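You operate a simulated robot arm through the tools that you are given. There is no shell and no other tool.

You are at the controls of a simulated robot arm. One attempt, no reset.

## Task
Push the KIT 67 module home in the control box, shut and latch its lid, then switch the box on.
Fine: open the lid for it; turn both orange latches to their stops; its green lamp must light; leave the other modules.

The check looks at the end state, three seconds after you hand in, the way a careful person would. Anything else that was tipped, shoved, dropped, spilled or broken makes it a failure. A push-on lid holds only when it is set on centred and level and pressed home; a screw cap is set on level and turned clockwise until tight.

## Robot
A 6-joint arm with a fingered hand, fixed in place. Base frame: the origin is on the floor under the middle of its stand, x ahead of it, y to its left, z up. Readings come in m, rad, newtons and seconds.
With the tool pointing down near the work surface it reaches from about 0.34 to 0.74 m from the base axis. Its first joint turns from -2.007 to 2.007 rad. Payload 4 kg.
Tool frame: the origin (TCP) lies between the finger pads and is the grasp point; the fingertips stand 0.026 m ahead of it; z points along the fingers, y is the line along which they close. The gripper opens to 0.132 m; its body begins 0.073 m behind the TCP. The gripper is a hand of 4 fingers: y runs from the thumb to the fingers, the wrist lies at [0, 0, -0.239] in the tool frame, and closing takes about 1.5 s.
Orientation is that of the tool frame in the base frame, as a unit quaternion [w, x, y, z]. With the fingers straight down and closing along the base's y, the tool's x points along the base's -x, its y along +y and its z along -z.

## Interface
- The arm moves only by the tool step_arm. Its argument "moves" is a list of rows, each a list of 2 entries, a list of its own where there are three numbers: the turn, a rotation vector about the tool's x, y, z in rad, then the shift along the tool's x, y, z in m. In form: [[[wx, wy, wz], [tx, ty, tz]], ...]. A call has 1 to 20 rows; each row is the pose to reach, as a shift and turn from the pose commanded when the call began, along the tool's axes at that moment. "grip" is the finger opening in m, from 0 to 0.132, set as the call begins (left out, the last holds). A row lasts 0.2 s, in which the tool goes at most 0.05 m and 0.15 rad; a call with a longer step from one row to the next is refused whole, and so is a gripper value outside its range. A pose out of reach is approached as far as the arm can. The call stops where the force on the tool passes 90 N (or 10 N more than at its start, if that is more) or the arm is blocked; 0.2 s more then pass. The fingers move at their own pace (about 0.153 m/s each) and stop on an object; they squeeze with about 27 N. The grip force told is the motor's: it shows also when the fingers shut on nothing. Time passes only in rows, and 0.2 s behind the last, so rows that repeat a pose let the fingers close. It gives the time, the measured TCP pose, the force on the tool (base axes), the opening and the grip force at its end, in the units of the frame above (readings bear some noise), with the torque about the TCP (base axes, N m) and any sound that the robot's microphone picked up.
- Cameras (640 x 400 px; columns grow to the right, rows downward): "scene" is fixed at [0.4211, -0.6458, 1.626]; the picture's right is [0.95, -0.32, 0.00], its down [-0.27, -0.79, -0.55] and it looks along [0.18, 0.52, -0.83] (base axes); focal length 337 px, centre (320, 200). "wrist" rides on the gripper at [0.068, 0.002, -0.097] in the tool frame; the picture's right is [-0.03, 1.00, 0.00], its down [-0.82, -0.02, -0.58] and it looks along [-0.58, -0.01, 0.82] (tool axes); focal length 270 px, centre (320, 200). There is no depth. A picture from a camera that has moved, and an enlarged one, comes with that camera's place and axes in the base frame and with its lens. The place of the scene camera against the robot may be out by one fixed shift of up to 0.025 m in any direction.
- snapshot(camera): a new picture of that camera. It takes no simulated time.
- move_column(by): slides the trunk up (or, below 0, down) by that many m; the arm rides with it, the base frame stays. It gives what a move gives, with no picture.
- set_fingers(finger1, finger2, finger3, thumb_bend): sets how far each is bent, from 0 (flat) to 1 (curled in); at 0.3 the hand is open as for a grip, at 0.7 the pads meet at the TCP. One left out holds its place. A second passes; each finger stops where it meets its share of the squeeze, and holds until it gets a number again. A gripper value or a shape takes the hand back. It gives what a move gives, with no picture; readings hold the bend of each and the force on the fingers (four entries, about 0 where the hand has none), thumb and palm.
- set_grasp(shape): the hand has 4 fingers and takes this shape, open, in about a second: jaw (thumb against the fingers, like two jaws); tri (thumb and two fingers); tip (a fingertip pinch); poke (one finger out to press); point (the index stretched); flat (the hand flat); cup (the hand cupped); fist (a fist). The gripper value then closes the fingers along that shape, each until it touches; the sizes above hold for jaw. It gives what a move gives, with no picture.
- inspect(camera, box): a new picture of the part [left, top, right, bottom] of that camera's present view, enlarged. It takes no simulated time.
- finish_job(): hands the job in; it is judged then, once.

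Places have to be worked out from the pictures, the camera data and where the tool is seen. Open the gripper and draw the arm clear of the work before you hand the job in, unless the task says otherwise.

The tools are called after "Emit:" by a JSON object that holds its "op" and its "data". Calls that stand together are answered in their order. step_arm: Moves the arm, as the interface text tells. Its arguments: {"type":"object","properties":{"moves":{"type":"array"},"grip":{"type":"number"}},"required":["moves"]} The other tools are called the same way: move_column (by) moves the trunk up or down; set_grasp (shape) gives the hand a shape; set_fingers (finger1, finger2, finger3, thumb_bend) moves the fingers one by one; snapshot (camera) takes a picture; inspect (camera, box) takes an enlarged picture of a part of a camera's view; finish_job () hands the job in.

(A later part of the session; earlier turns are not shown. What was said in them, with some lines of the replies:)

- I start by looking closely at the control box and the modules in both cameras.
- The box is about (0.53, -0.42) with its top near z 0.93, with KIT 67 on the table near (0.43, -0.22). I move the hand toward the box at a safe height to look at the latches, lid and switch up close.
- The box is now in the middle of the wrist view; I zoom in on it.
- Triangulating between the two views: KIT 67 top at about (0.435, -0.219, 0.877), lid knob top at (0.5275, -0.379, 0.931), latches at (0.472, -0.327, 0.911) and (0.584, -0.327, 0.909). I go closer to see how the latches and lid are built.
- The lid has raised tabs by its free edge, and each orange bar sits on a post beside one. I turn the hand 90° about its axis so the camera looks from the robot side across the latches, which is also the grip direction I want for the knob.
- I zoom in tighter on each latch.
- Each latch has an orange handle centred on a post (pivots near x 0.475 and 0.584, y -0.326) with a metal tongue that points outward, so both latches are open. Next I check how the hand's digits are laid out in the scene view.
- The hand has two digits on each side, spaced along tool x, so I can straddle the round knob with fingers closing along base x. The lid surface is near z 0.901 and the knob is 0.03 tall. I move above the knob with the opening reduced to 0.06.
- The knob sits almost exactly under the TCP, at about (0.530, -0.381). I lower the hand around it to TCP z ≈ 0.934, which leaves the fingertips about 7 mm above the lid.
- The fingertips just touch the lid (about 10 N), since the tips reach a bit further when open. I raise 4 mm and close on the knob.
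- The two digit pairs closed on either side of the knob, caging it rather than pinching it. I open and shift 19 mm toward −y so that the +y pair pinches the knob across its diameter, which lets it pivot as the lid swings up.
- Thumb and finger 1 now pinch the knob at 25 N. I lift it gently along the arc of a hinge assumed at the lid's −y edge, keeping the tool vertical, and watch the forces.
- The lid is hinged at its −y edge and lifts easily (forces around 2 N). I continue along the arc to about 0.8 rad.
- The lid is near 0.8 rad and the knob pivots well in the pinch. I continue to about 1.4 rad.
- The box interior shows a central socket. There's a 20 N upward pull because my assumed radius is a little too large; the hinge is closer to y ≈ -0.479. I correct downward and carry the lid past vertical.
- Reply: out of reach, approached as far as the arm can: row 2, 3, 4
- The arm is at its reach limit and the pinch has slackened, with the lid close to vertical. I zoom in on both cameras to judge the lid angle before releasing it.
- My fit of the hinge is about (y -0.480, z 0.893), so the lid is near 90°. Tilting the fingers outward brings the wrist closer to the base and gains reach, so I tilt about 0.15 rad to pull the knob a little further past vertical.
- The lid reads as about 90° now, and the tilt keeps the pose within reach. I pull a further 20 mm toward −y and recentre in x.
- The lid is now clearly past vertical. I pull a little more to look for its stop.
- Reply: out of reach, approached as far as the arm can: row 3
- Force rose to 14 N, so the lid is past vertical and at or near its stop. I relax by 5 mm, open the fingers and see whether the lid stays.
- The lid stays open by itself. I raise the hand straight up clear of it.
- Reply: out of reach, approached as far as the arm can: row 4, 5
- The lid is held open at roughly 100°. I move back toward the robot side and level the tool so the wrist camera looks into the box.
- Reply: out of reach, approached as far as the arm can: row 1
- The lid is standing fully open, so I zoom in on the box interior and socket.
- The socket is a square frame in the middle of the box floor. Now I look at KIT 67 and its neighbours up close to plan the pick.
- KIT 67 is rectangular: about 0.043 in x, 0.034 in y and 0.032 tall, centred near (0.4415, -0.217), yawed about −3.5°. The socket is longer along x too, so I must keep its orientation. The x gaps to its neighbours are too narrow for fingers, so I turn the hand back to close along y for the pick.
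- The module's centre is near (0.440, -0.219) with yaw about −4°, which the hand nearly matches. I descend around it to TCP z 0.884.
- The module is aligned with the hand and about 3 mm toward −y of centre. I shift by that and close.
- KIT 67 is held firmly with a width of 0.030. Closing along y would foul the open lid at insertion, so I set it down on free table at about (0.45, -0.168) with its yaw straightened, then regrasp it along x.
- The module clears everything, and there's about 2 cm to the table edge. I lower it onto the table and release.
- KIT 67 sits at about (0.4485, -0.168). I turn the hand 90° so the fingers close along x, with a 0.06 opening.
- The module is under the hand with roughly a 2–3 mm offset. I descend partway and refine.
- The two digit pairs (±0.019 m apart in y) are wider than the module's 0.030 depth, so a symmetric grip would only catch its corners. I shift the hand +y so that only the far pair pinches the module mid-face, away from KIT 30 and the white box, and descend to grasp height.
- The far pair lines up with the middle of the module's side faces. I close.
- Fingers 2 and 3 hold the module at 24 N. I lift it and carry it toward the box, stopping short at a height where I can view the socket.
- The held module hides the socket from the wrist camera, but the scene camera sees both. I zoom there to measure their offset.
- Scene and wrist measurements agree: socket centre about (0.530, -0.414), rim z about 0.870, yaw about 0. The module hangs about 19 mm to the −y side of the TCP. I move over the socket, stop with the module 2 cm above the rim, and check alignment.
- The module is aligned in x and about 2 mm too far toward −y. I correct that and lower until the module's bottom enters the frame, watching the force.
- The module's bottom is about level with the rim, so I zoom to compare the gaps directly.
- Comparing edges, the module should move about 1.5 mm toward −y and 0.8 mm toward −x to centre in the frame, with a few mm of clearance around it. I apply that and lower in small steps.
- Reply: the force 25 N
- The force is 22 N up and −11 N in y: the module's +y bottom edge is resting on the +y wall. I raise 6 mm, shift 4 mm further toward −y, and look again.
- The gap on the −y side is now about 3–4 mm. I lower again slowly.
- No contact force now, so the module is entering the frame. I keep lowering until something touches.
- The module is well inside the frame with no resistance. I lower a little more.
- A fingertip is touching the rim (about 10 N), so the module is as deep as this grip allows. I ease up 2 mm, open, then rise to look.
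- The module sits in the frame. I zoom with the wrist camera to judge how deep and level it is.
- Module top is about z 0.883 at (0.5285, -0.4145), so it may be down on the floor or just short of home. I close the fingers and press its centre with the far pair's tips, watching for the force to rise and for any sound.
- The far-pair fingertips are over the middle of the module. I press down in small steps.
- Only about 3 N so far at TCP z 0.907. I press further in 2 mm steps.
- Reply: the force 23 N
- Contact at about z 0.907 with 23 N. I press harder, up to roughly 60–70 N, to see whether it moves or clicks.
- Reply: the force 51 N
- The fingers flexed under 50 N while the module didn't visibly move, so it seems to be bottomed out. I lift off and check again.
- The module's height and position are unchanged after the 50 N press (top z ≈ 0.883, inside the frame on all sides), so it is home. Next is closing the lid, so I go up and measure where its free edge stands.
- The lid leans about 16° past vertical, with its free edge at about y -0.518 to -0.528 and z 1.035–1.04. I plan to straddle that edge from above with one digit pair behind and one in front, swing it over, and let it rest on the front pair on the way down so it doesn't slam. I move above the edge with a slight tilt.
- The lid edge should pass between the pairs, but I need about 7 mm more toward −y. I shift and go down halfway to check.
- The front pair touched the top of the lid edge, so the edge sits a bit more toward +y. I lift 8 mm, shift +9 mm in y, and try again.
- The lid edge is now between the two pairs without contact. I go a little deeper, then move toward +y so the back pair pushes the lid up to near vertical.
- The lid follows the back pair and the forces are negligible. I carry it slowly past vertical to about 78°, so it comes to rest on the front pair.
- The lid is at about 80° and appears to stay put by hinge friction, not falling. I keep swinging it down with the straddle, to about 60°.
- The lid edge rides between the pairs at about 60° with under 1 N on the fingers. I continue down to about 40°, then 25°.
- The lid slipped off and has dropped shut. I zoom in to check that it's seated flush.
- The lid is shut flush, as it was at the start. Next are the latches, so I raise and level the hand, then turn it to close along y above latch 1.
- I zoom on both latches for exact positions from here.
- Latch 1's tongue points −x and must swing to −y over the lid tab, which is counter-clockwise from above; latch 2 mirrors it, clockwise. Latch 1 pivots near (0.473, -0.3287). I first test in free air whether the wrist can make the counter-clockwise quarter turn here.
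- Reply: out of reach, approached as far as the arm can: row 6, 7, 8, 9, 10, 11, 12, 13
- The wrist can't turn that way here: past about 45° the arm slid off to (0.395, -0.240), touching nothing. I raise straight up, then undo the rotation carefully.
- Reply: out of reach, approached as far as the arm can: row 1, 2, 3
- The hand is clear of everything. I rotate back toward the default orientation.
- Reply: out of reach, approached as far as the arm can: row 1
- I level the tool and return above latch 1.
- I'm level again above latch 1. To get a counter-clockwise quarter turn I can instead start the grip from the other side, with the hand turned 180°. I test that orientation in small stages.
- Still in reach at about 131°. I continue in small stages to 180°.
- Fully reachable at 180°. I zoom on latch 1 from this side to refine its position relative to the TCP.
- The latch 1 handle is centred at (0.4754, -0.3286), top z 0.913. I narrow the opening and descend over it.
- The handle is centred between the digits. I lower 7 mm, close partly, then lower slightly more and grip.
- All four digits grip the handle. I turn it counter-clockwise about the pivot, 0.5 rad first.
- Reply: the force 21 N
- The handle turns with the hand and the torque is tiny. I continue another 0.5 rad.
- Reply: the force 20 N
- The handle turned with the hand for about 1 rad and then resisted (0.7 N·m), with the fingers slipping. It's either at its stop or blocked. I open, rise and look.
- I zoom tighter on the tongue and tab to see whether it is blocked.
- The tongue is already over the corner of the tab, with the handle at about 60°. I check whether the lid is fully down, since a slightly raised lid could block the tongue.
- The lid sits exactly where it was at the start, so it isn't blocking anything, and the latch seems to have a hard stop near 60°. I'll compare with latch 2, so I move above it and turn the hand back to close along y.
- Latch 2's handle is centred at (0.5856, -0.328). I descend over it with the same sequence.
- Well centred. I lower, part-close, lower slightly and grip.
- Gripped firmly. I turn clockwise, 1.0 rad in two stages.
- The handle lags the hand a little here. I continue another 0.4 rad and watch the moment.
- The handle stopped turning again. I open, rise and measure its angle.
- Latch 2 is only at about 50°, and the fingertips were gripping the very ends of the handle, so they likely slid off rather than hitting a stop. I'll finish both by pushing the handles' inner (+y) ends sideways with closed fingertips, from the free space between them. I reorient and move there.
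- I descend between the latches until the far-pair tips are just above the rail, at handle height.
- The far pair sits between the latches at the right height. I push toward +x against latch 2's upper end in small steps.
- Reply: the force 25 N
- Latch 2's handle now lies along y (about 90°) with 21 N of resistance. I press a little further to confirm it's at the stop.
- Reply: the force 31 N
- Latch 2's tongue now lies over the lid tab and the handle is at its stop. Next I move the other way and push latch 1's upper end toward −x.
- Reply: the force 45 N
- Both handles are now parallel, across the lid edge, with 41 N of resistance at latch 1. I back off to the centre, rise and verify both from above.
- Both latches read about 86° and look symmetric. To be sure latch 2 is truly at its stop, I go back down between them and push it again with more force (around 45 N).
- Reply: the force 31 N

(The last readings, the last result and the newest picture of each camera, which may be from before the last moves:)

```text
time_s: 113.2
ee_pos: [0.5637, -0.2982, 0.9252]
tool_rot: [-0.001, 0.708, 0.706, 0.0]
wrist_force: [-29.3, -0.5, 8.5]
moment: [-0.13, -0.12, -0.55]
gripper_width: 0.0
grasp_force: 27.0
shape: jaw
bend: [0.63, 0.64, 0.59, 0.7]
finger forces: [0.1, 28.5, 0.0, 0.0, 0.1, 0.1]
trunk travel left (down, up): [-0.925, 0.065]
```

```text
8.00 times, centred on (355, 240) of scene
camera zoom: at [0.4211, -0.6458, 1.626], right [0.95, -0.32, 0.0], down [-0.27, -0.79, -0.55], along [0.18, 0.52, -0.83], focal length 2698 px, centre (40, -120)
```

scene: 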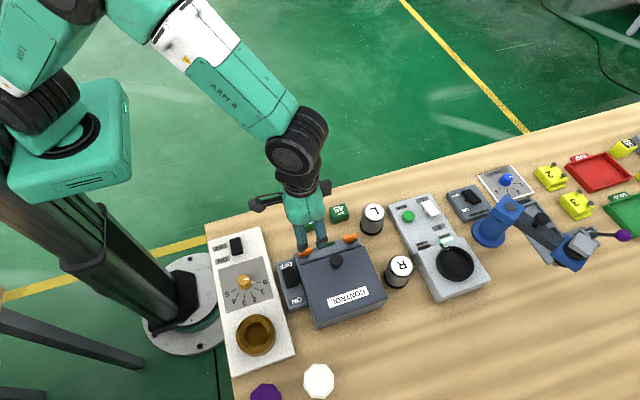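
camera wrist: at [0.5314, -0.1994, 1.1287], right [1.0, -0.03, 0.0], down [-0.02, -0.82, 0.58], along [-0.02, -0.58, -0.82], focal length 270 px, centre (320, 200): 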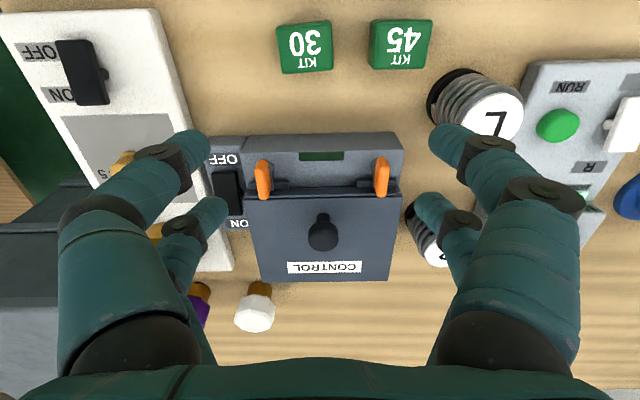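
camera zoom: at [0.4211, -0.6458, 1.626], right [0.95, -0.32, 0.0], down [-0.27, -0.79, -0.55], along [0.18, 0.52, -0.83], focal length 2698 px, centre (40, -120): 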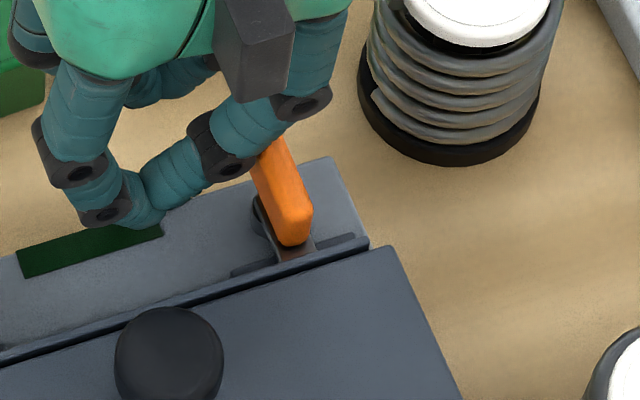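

The handle hasn't moved at 29 N, so latch 2 is at its stop. I back off, rise and look at the ON/OFF switch up close.

Emit:
{"op": "step_arm", "data": {"moves": [[[0, 0, 0], [0, -0.02, 0]], [[0, 0, 0], [0, -0.036, -0.005]], [[0, 0, 0], [0, -0.036, -0.045]], [[0, 0, 0], [0.0, -0.06, -0.08]], [[0, 0, 0], [0.0, -0.1, -0.1]], [[0, 0, 0], [0.0, -0.14, -0.11]]]}}

Emit:
{"op": "step_arm", "data": {"moves": [[[0, 0, 0], [0, 0, 0]], [[0, 0, 0], [0, 0, 0]], [[0, 0, 0], [0, 0, 0]], [[0, 0, 0], [0, 0, 0]]], "grip": 0.1}}

Emit:
{"op": "snapshot", "data": {"camera": "wrist"}}

Emit:
{"op": "inspect", "data": {"camera": "wrist", "box": [270, 120, 380, 220]}}

Emit:
{"op": "inspect", "data": {"camera": "scene", "box": [270, 245, 330, 310]}}

```text
time_s: 114.6
ee_pos: [0.4277, -0.2973, 1.0367]
tool_rot: [0.001, 0.707, 0.707, 0.0]
wrist_force: [-0.3, 0.7, 1.0]
moment: [0.02, -0.01, 0.01]
gripper_width: 0.0
grasp_force: 27.1
shape: jaw
bend: [0.63, 0.67, 0.59, 0.7]
finger forces: [0.1, 0.0, 0.0, 0.1, 0.0, 0.0]
trunk travel left (down, up): [-0.925, 0.065]
```

```text
time_s: 115.6
ee_pos: [0.4279, -0.2985, 1.0347]
tool_rot: [0.0, 0.706, 0.708, -0.001]
wrist_force: [0.2, -0.4, -0.3]
moment: [0.0, 0.01, -0.02]
gripper_width: 0.0993
grasp_force: 0.1
shape: jaw
bend: [0.63, 0.63, 0.63, 0.5]
finger forces: [0.0, 0.0, 0.0, 0.0, 0.0, 0.0]
trunk travel left (down, up): [-0.925, 0.065]
```

```text
taken
camera wrist: at [0.4305, -0.2299, 1.131], right [1.0, -0.03, 0.0], down [-0.02, -0.82, 0.58], along [-0.02, -0.58, -0.82], focal length 270 px, centre (320, 200)
```

wrist: 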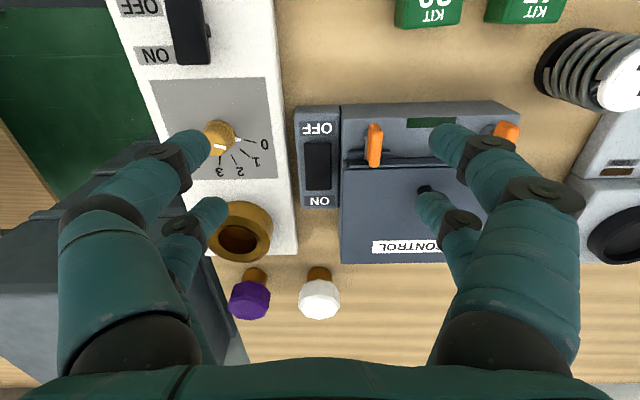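

```text
4.00 times, centred on (325, 170) of wrist
camera zoom: at [0.4305, -0.2299, 1.131], right [1.0, -0.03, 0.0], down [-0.02, -0.82, 0.58], along [-0.02, -0.58, -0.82], focal length 1081 px, centre (300, 320)
```

zoom: 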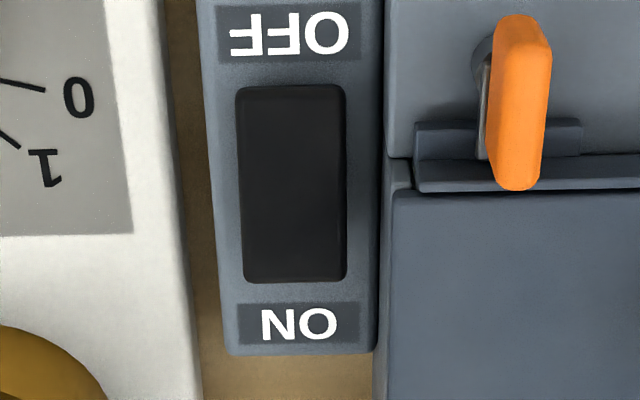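

```text
6.15 times, centred on (300, 278) of scene
camera zoom: at [0.4211, -0.6458, 1.626], right [0.95, -0.32, 0.0], down [-0.27, -0.79, -0.55], along [0.18, 0.52, -0.83], focal length 2075 px, centre (443, -277)
```

zoom: 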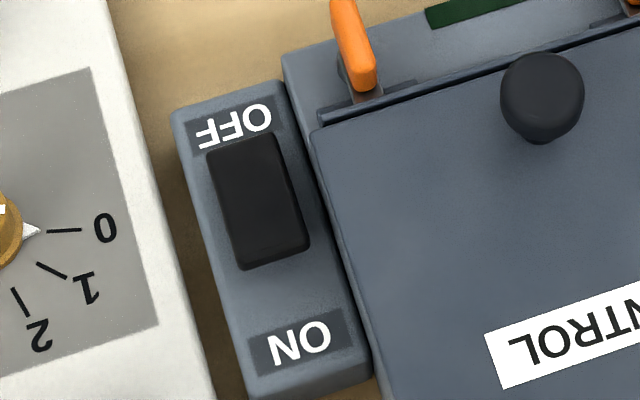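

Triangulating the rocker, the ON end (y ≈ -0.387) is raised to z ≈ 0.888 and the OFF end (y ≈ -0.340) is down at z ≈ 0.874, so I must press the ON end. Space is tight next to the lid, so I try the one-finger "poke" hand shape up here.

Emit:
{"op": "set_grasp", "data": {"shape": "poke"}}

Emit:
{"op": "snapshot", "data": {"camera": "wrist"}}

Emit:
{"op": "inspect", "data": {"camera": "scene", "box": [200, 120, 400, 300]}}

```text
time_s: 116.5
ee_pos: [0.4287, -0.2971, 1.0346]
tool_rot: [0.0, 0.707, 0.707, -0.001]
wrist_force: [0.0, 0.5, -1.5]
moment: [0.03, 0.01, -0.04]
gripper_width: 0.0001
grasp_force: 0.0
shape: poke
bend: [1.0, 1.0, 1.0, 0.34]
finger forces: [0.1, 0.0, 0.0, 0.1, 0.0, 0.0]
trunk travel left (down, up): [-0.925, 0.065]
```

```text
taken
camera wrist: at [0.4304, -0.2298, 1.131], right [1.0, -0.03, 0.0], down [-0.02, -0.82, 0.58], along [-0.02, -0.58, -0.82], focal length 270 px, centre (320, 200)
```

wrist: 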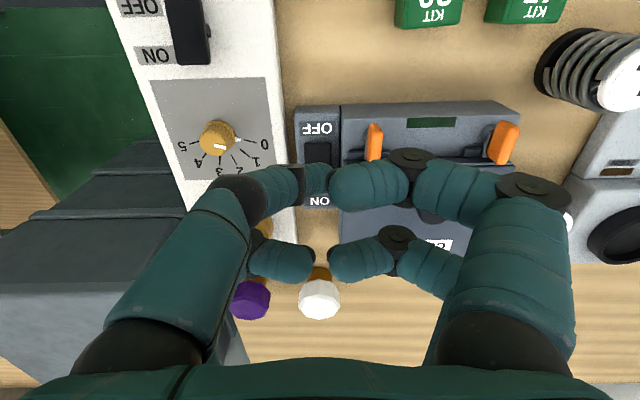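

```text
2.22 times, centred on (300, 210) of scene
camera zoom: at [0.4211, -0.6458, 1.626], right [0.95, -0.32, 0.0], down [-0.27, -0.79, -0.55], along [0.18, 0.52, -0.83], focal length 749 px, centre (364, 178)
```

zoom: 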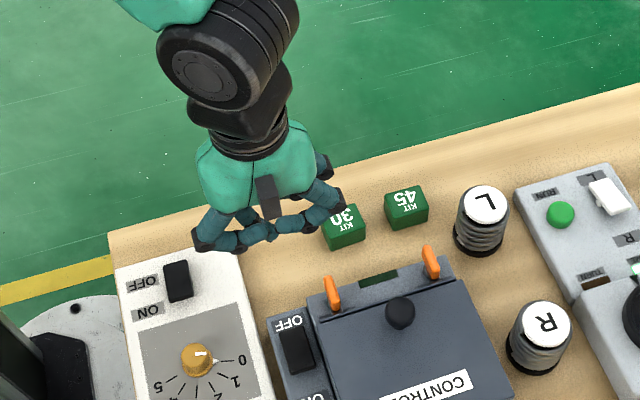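

"Poke" curls everything on this hand. I try "point", with the index stretched.

Emit:
{"op": "set_grasp", "data": {"shape": "point"}}

Emit:
{"op": "snapshot", "data": {"camera": "wrist"}}

Emit:
{"op": "inspect", "data": {"camera": "scene", "box": [230, 150, 350, 270]}}

```text
time_s: 117.4
ee_pos: [0.4293, -0.2981, 1.0356]
tool_rot: [0.0, 0.707, 0.707, -0.001]
wrist_force: [0.3, -0.1, -0.1]
moment: [-0.01, -0.01, 0.03]
gripper_width: 0.0
grasp_force: 0.0
shape: point
bend: [0.24, 0.99, 1.0, 0.39]
finger forces: [0.1, 0.0, 0.0, 0.0, 0.0, 0.1]
trunk travel left (down, up): [-0.925, 0.065]
```

```text
taken
camera wrist: at [0.4304, -0.2298, 1.131], right [1.0, -0.03, 0.0], down [-0.02, -0.82, 0.58], along [-0.02, -0.58, -0.82], focal length 270 px, centre (320, 200)
```

wrist: 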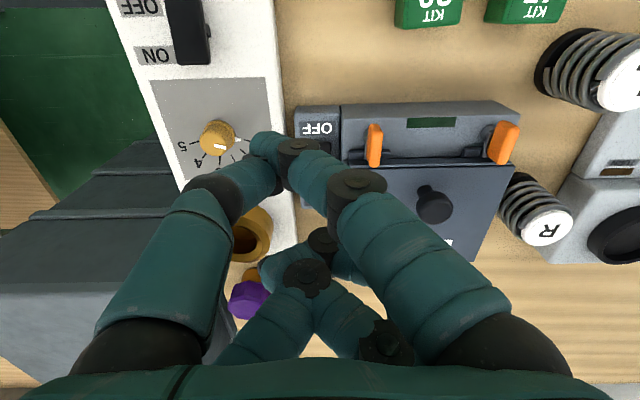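

```text
3.33 times, centred on (290, 210) of scene
camera zoom: at [0.4211, -0.6458, 1.626], right [0.95, -0.32, 0.0], down [-0.27, -0.79, -0.55], along [0.18, 0.52, -0.83], focal length 1124 px, centre (420, 167)
```

zoom: 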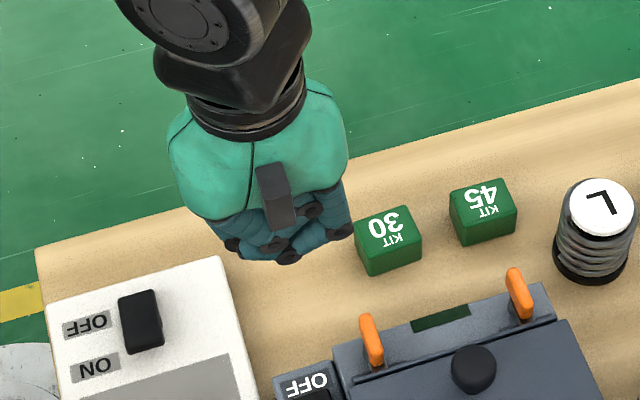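

"Point" crosses the index over the thumb, which isn't useful here. I set the fingers individually instead: finger 1 straight, the others curled.

Emit:
{"op": "set_fingers", "data": {"finger1": 0.0, "finger2": 1.0, "finger3": 1.0, "thumb_bend": 1.0}}

Emit:
{"op": "snapshot", "data": {"camera": "wrist"}}

Emit:
{"op": "inspect", "data": {"camera": "scene", "box": [230, 150, 350, 270]}}

```text
time_s: 118.4
ee_pos: [0.4288, -0.298, 1.0354]
tool_rot: [0.0, 0.707, 0.707, -0.002]
wrist_force: [0.2, 0.4, 0.4]
moment: [0.03, -0.01, 0.02]
gripper_width: 0.0
grasp_force: 0.2
shape: fingers
bend: [0.94, 0.9, 1.0, 0.91]
finger forces: [0.0, 0.0, 0.0, 0.0, 0.0, 0.0]
trunk travel left (down, up): [-0.925, 0.065]
```

```text
taken
camera wrist: at [0.4304, -0.2298, 1.131], right [1.0, -0.03, 0.0], down [-0.02, -0.82, 0.58], along [-0.02, -0.58, -0.82], focal length 270 px, centre (320, 200)
```

wrist: 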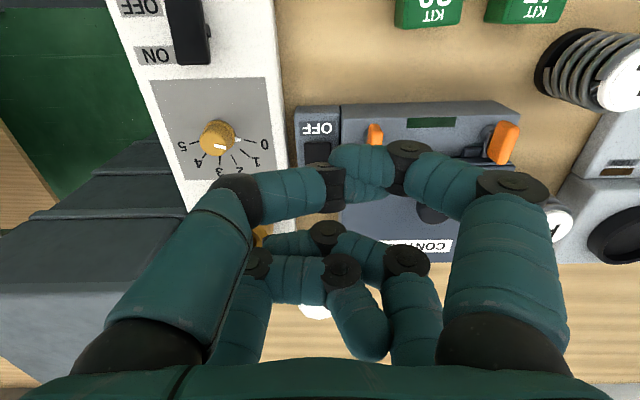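

```text
3.33 times, centred on (290, 210) of scene
camera zoom: at [0.4211, -0.6458, 1.626], right [0.95, -0.32, 0.0], down [-0.27, -0.79, -0.55], along [0.18, 0.52, -0.83], focal length 1124 px, centre (420, 167)
```

zoom: 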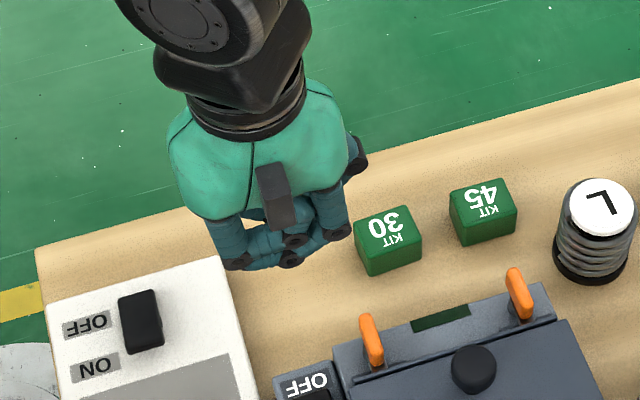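

The fingers tangled. I open back to the jaw shape first, then curl only the others.

Emit:
{"op": "set_grasp", "data": {"shape": "jaw"}}

Emit:
{"op": "set_fingers", "data": {"finger1": 0.0}}

Emit:
{"op": "snapshot", "data": {"camera": "wrist"}}

Emit:
{"op": "inspect", "data": {"camera": "scene", "box": [230, 150, 350, 270]}}

```text
time_s: 119.3
ee_pos: [0.4289, -0.2982, 1.0345]
tool_rot: [0.0, 0.707, 0.707, -0.001]
wrist_force: [0.2, -0.1, -0.2]
moment: [0.02, 0.0, 0.03]
gripper_width: 0.1319
grasp_force: 0.1
shape: jaw
bend: [0.3, 0.3, 0.3, 0.3]
finger forces: [0.0, 0.0, 0.0, 0.0, 0.0, 0.0]
trunk travel left (down, up): [-0.925, 0.065]
```

```text
time_s: 120.3
ee_pos: [0.4291, -0.2974, 1.0347]
tool_rot: [0.0, 0.706, 0.708, -0.002]
wrist_force: [0.1, -0.4, -0.8]
moment: [0.02, -0.02, 0.01]
gripper_width: 0.1629
grasp_force: 0.1
shape: fingers
bend: [0.0, 0.3, 0.3, 0.3]
finger forces: [0.0, 0.1, 0.0, 0.0, 0.0, 0.0]
trunk travel left (down, up): [-0.925, 0.065]
```

```text
taken
camera wrist: at [0.4304, -0.2298, 1.131], right [1.0, -0.03, 0.0], down [-0.02, -0.82, 0.58], along [-0.02, -0.58, -0.82], focal length 270 px, centre (320, 200)
```

wrist: 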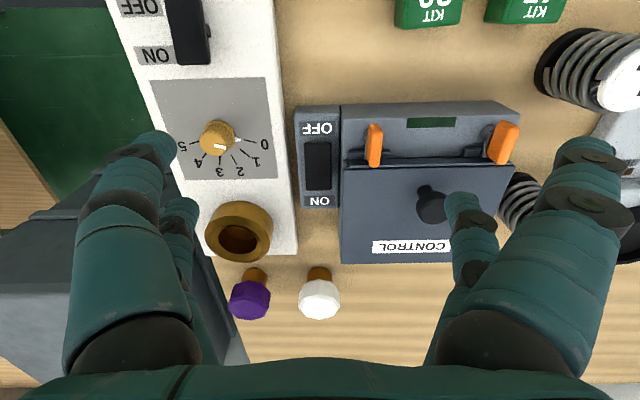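

```text
3.33 times, centred on (290, 210) of scene
camera zoom: at [0.4211, -0.6458, 1.626], right [0.95, -0.32, 0.0], down [-0.27, -0.79, -0.55], along [0.18, 0.52, -0.83], focal length 1124 px, centre (420, 167)
```

zoom: 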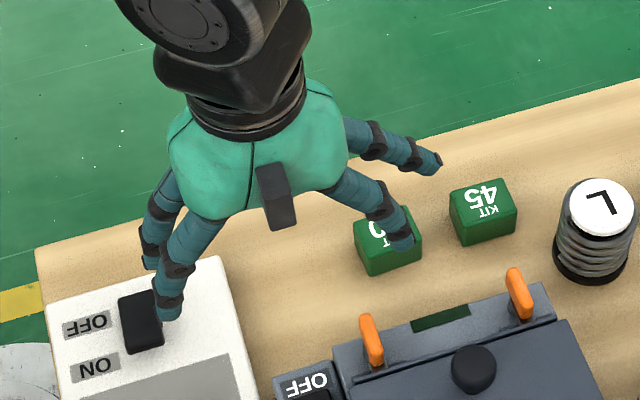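

A straight finger splays outward, so single-finger shapes don't help. Geometry shows the plain closed jaw works: the near pair presses the ON end at (0.415, -0.380), the far pair clears the block, and the knuckles clear the lid. I close the fingers and move above it.

Emit:
{"op": "set_grasp", "data": {"shape": "jaw"}}

Emit:
{"op": "step_arm", "data": {"moves": [[[0, 0, 0], [-0.02, -0.004, 0.0]], [[0, 0, 0], [-0.05, -0.008, 0.01]], [[0, 0, 0], [-0.08, -0.012, 0.03]], [[0, 0, 0], [-0.1, -0.014, 0.06]], [[0, 0, 0], [-0.1, -0.014, 0.0745]], [[0, 0, 0], [-0.1, -0.014, 0.0745]], [[0, 0, 0], [-0.1, -0.014, 0.0745]]], "grip": 0.0}}

Emit:
{"op": "snapshot", "data": {"camera": "wrist"}}

Emit:
{"op": "inspect", "data": {"camera": "scene", "box": [260, 230, 350, 320]}}

```text
time_s: 121.2
ee_pos: [0.4291, -0.2985, 1.0361]
tool_rot: [0.0, 0.707, 0.708, -0.002]
wrist_force: [0.1, 0.2, 0.6]
moment: [0.01, -0.03, 0.01]
gripper_width: 0.1317
grasp_force: 0.0
shape: jaw
bend: [0.3, 0.3, 0.3, 0.3]
finger forces: [0.0, 0.0, 0.0, 0.1, 0.1, 0.0]
trunk travel left (down, up): [-0.925, 0.065]
```

```text
time_s: 122.8
ee_pos: [0.4137, -0.3981, 0.9593]
tool_rot: [0.0, 0.707, 0.707, -0.001]
wrist_force: [-0.2, 0.3, -0.1]
moment: [0.02, -0.01, -0.03]
gripper_width: 0.0
grasp_force: 26.9
shape: jaw
bend: [0.62, 0.63, 0.63, 0.7]
finger forces: [0.1, 0.0, 0.1, 0.0, 0.0, 0.1]
trunk travel left (down, up): [-0.925, 0.065]
```

```text
taken
camera wrist: at [0.4147, -0.3302, 1.0553], right [1.0, -0.03, 0.0], down [-0.02, -0.82, 0.58], along [-0.02, -0.58, -0.82], focal length 270 px, centre (320, 200)
```

wrist: 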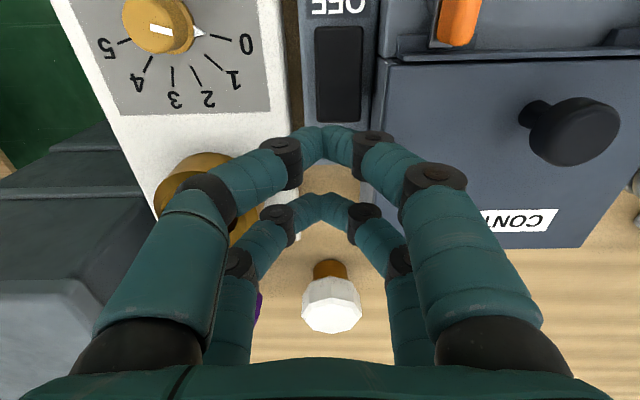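

```text
4.44 times, centred on (305, 275) of scene
camera zoom: at [0.4211, -0.6458, 1.626], right [0.95, -0.32, 0.0], down [-0.27, -0.79, -0.55], along [0.18, 0.52, -0.83], focal length 1499 px, centre (387, -133)
```

zoom: 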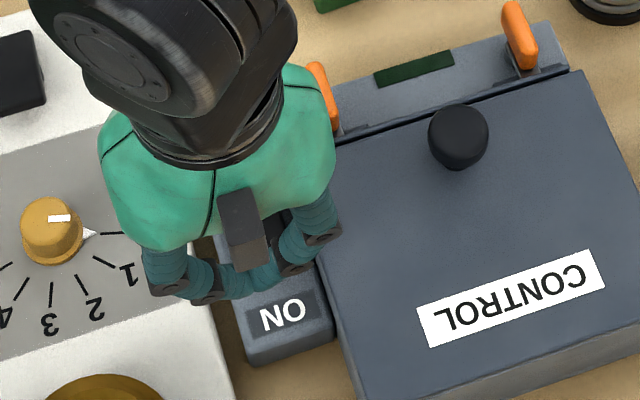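

The near-pair tips are above the rocker's ON end. I shift 2 mm away from the lid and lower in steps until it tips.

Emit:
{"op": "step_arm", "data": {"moves": [[[0, 0, 0], [0, -0.002, 0.015]], [[0, 0, 0], [0, -0.002, 0.03]], [[0, 0, 0], [0, -0.002, 0.04]], [[0, 0, 0], [0, -0.002, 0.046]]]}}

Emit:
{"op": "step_arm", "data": {"moves": [[[0, 0, 0], [0, 0, 0.003]], [[0, 0, 0], [0, 0, 0.006]], [[0, 0, 0], [0, 0, 0.009]]]}}

Emit:
{"op": "snapshot", "data": {"camera": "wrist"}}

Emit:
{"op": "inspect", "data": {"camera": "scene", "box": [270, 220, 360, 310]}}

```text
time_s: 123.8
ee_pos: [0.4116, -0.3986, 0.9133]
tool_rot: [0.0, 0.708, 0.706, -0.001]
wrist_force: [0.0, -0.7, 0.5]
moment: [0.02, 0.0, -0.01]
gripper_width: 0.0002
grasp_force: 27.3
shape: jaw
bend: [0.62, 0.63, 0.63, 0.7]
finger forces: [0.0, 0.0, 0.1, 0.1, 0.1, 0.0]
trunk travel left (down, up): [-0.925, 0.065]
```

```text
time_s: 124.6
ee_pos: [0.4135, -0.3987, 0.9091]
tool_rot: [0.006, 0.708, 0.706, -0.001]
wrist_force: [7.8, -1.2, 40.4]
moment: [0.88, -0.25, -0.2]
gripper_width: 0.0
grasp_force: 27.6
shape: jaw
bend: [0.71, 0.63, 0.63, 0.7]
finger forces: [66.8, 0.1, 0.0, 0.1, 0.1, 0.1]
trunk travel left (down, up): [-0.925, 0.065]
```

```text
taken
camera wrist: at [0.4141, -0.3297, 1.0051], right [1.0, -0.03, 0.01], down [-0.03, -0.81, 0.59], along [-0.01, -0.59, -0.81], focal length 270 px, centre (320, 200)
```

wrist: 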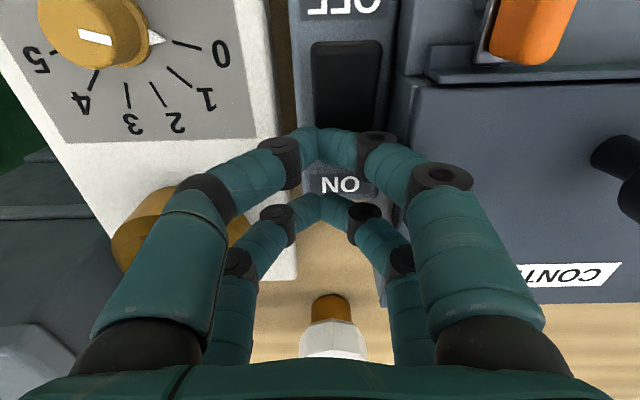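

```text
4.44 times, centred on (315, 265) of scene
camera zoom: at [0.4211, -0.6458, 1.626], right [0.95, -0.32, 0.0], down [-0.27, -0.79, -0.55], along [0.18, 0.52, -0.83], focal length 1499 px, centre (342, -89)
```

zoom: 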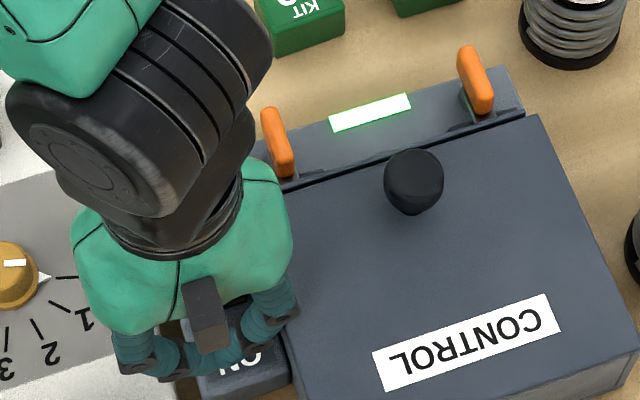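

The green lamp has lit. I lift straight off and check that it stays on.

Emit:
{"op": "step_arm", "data": {"moves": [[[0, 0, 0], [0, 0, -0.01]], [[0, 0, 0], [0, 0, -0.03]], [[0, 0, 0], [0, 0, -0.06]], [[0, 0, 0], [0.03, 0, -0.09]], [[0, 0, 0], [0.07, 0, -0.11]], [[0, 0, 0], [0.11, 0, -0.12]]]}}

Emit:
{"op": "step_arm", "data": {"moves": [[[0, 0, 0], [0.02, 0.02, -0.01]], [[0, 0, 0], [0.04, 0.04, -0.02]], [[0, 0, 0], [0.06, 0.06, -0.02]], [[0, 0, 0], [0.06, 0.08, -0.02]]], "grip": 0.132}}

Emit:
{"op": "snapshot", "data": {"camera": "wrist"}}

Emit:
{"op": "snapshot", "data": {"camera": "scene"}}

Emit:
{"op": "inspect", "data": {"camera": "scene", "box": [260, 210, 400, 340]}}

```text
time_s: 126.0
ee_pos: [0.4128, -0.2874, 1.026]
tool_rot: [0.0, 0.707, 0.707, -0.001]
wrist_force: [1.0, 0.5, -0.4]
moment: [-0.04, -0.01, 0.02]
gripper_width: 0.0001
grasp_force: 27.1
shape: jaw
bend: [0.66, 0.63, 0.63, 0.7]
finger forces: [0.0, 0.0, 0.0, 0.0, 0.0, 0.0]
trunk travel left (down, up): [-0.925, 0.065]
```

```text
time_s: 127.0
ee_pos: [0.493, -0.2284, 1.0453]
tool_rot: [0.001, 0.707, 0.707, -0.001]
wrist_force: [0.0, 0.9, -0.9]
moment: [-0.02, 0.01, -0.01]
gripper_width: 0.132
grasp_force: 0.0
shape: jaw
bend: [0.3, 0.3, 0.3, 0.3]
finger forces: [0.0, 0.1, 0.0, 0.0, 0.1, 0.0]
trunk travel left (down, up): [-0.925, 0.065]
```

```text
taken
camera wrist: at [0.4941, -0.1602, 1.1422], right [1.0, -0.03, 0.0], down [-0.02, -0.82, 0.58], along [-0.02, -0.58, -0.82], focal length 270 px, centre (320, 200)
```

wrist: 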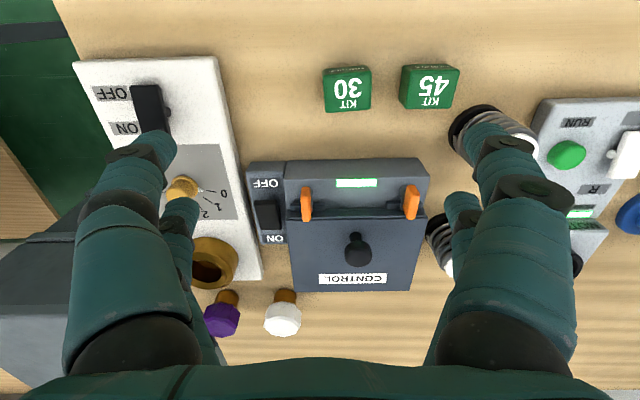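

```text
taken
```

scene: 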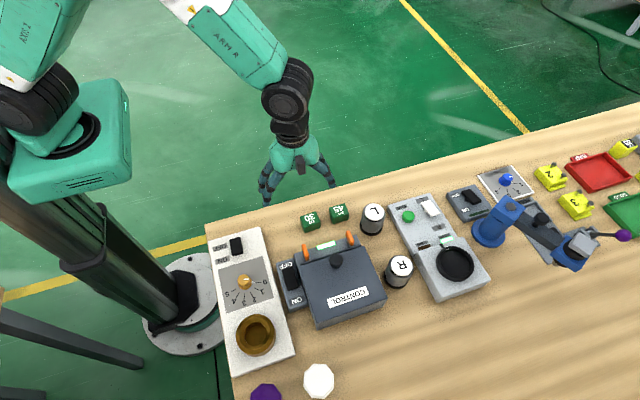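

```text
3.08 times, centred on (330, 275) of scene
camera zoom: at [0.4211, -0.6458, 1.626], right [0.95, -0.32, 0.0], down [-0.27, -0.79, -0.55], along [0.18, 0.52, -0.83], focal length 1038 px, centre (289, -31)
```

zoom: 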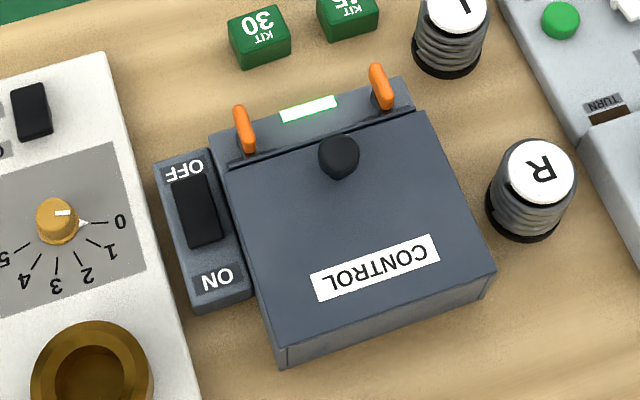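

The lamp stays lit. I do a last close check of the latches, the switch and the neighbouring items.

Emit:
{"op": "inspect", "data": {"camera": "wrist", "box": [235, 145, 445, 300]}}

Emit:
{"op": "inspect", "data": {"camera": "wrist", "box": [290, 165, 430, 235]}}

Emit:
{"op": "inspect", "data": {"camera": "scene", "box": [200, 190, 460, 350]}}

```text
2.58 times, centred on (340, 222) of wrist
camera zoom: at [0.4941, -0.1602, 1.1422], right [1.0, -0.03, 0.0], down [-0.02, -0.82, 0.58], along [-0.02, -0.58, -0.82], focal length 698 px, centre (268, 142)
```

zoom: 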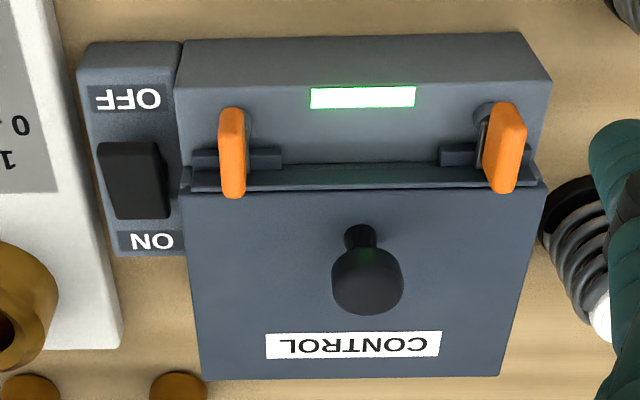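

```text
4.57 times, centred on (360, 200) of wrist
camera zoom: at [0.4941, -0.1602, 1.1422], right [1.0, -0.03, 0.0], down [-0.02, -0.82, 0.58], along [-0.02, -0.58, -0.82], focal length 1236 px, centre (137, 200)
```

zoom: 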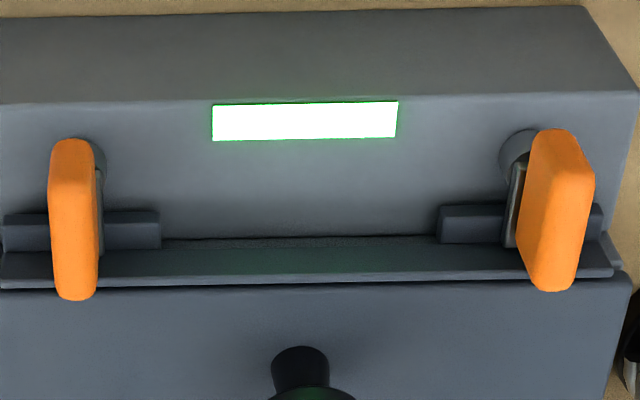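

```text
2.46 times, centred on (330, 270) of scene
camera zoom: at [0.4211, -0.6458, 1.626], right [0.95, -0.32, 0.0], down [-0.27, -0.79, -0.55], along [0.18, 0.52, -0.83], focal length 830 px, centre (295, 28)
```

zoom: 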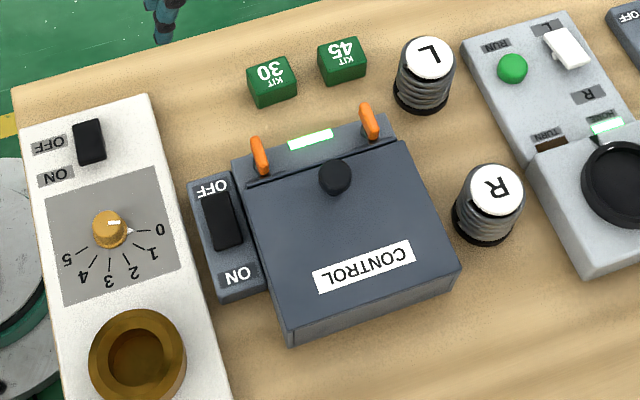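

Everything is in its end state: lid shut, both tongues over their tabs, switch on, lamp lit, and the other modules undisturbed. I draw the arm well clear before handing in.

Emit:
{"op": "step_arm", "data": {"moves": [[[0, 0, 0], [0.005, -0.01, -0.045]], [[0, 0, 0], [0.01, -0.025, -0.09]], [[0, 0, 0], [0.015, -0.04, -0.13]], [[0, 0, 0], [0.02, -0.06, -0.17]], [[0, 0, 0], [0.02, -0.07, -0.2]], [[0, 0, 0], [0.02, -0.07, -0.2]]]}}

Emit:
{"op": "snapshot", "data": {"camera": "scene"}}

```text
time_s: 128.4
ee_pos: [0.4219, -0.2078, 1.2451]
tool_rot: [0.0, 0.707, 0.707, -0.001]
wrist_force: [0.0, -0.1, -0.1]
moment: [-0.03, -0.02, -0.01]
gripper_width: 0.1319
grasp_force: 0.0
shape: jaw
bend: [0.3, 0.3, 0.3, 0.3]
finger forces: [0.1, 0.0, 0.0, 0.0, 0.0, 0.0]
trunk travel left (down, up): [-0.925, 0.065]
```

```text
taken
```

scene: 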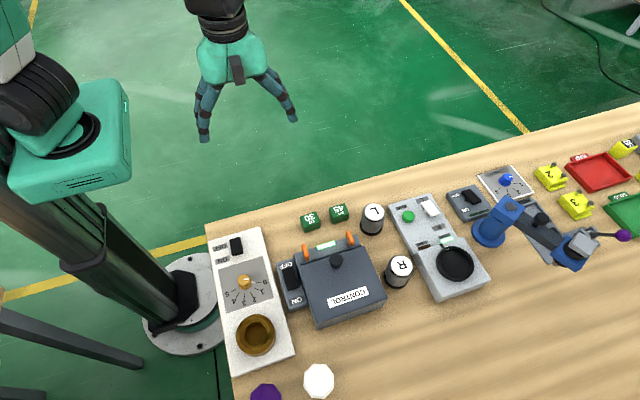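

The arm is clear with the gripper open, the lamp is lit and nothing else has moved. I hand in the job.

Emit:
{"op": "finish_job", "data": {}}

```text
The job is handed in.
```

The KIT 67 module is in its socket, the lid is shut with both orange latches turned, and the box is switched on. Its green lamp lit when I pressed the switch and was still lit when I handed in.

- **Module:** I pressed it with about 50 N and it did not move further, so I judged it home. I heard no click.
- **Lid:** It slipped off the fingers and dropped shut from partway down. It sits in the same position as at the start.
- **Latches:** Both handles lie across the lid edge at about 86–90°, with their tongues over the lid tabs. I pushed latch 2 with 29 N and latch 1 with 41 N, and took that as their stops. Latch 2 did not turn any further when I pushed it a second time.
- **Other items:** KIT 30, KIT 45 and everything around the box look undisturbed in the final picture. The arm is clear with the gripper open.
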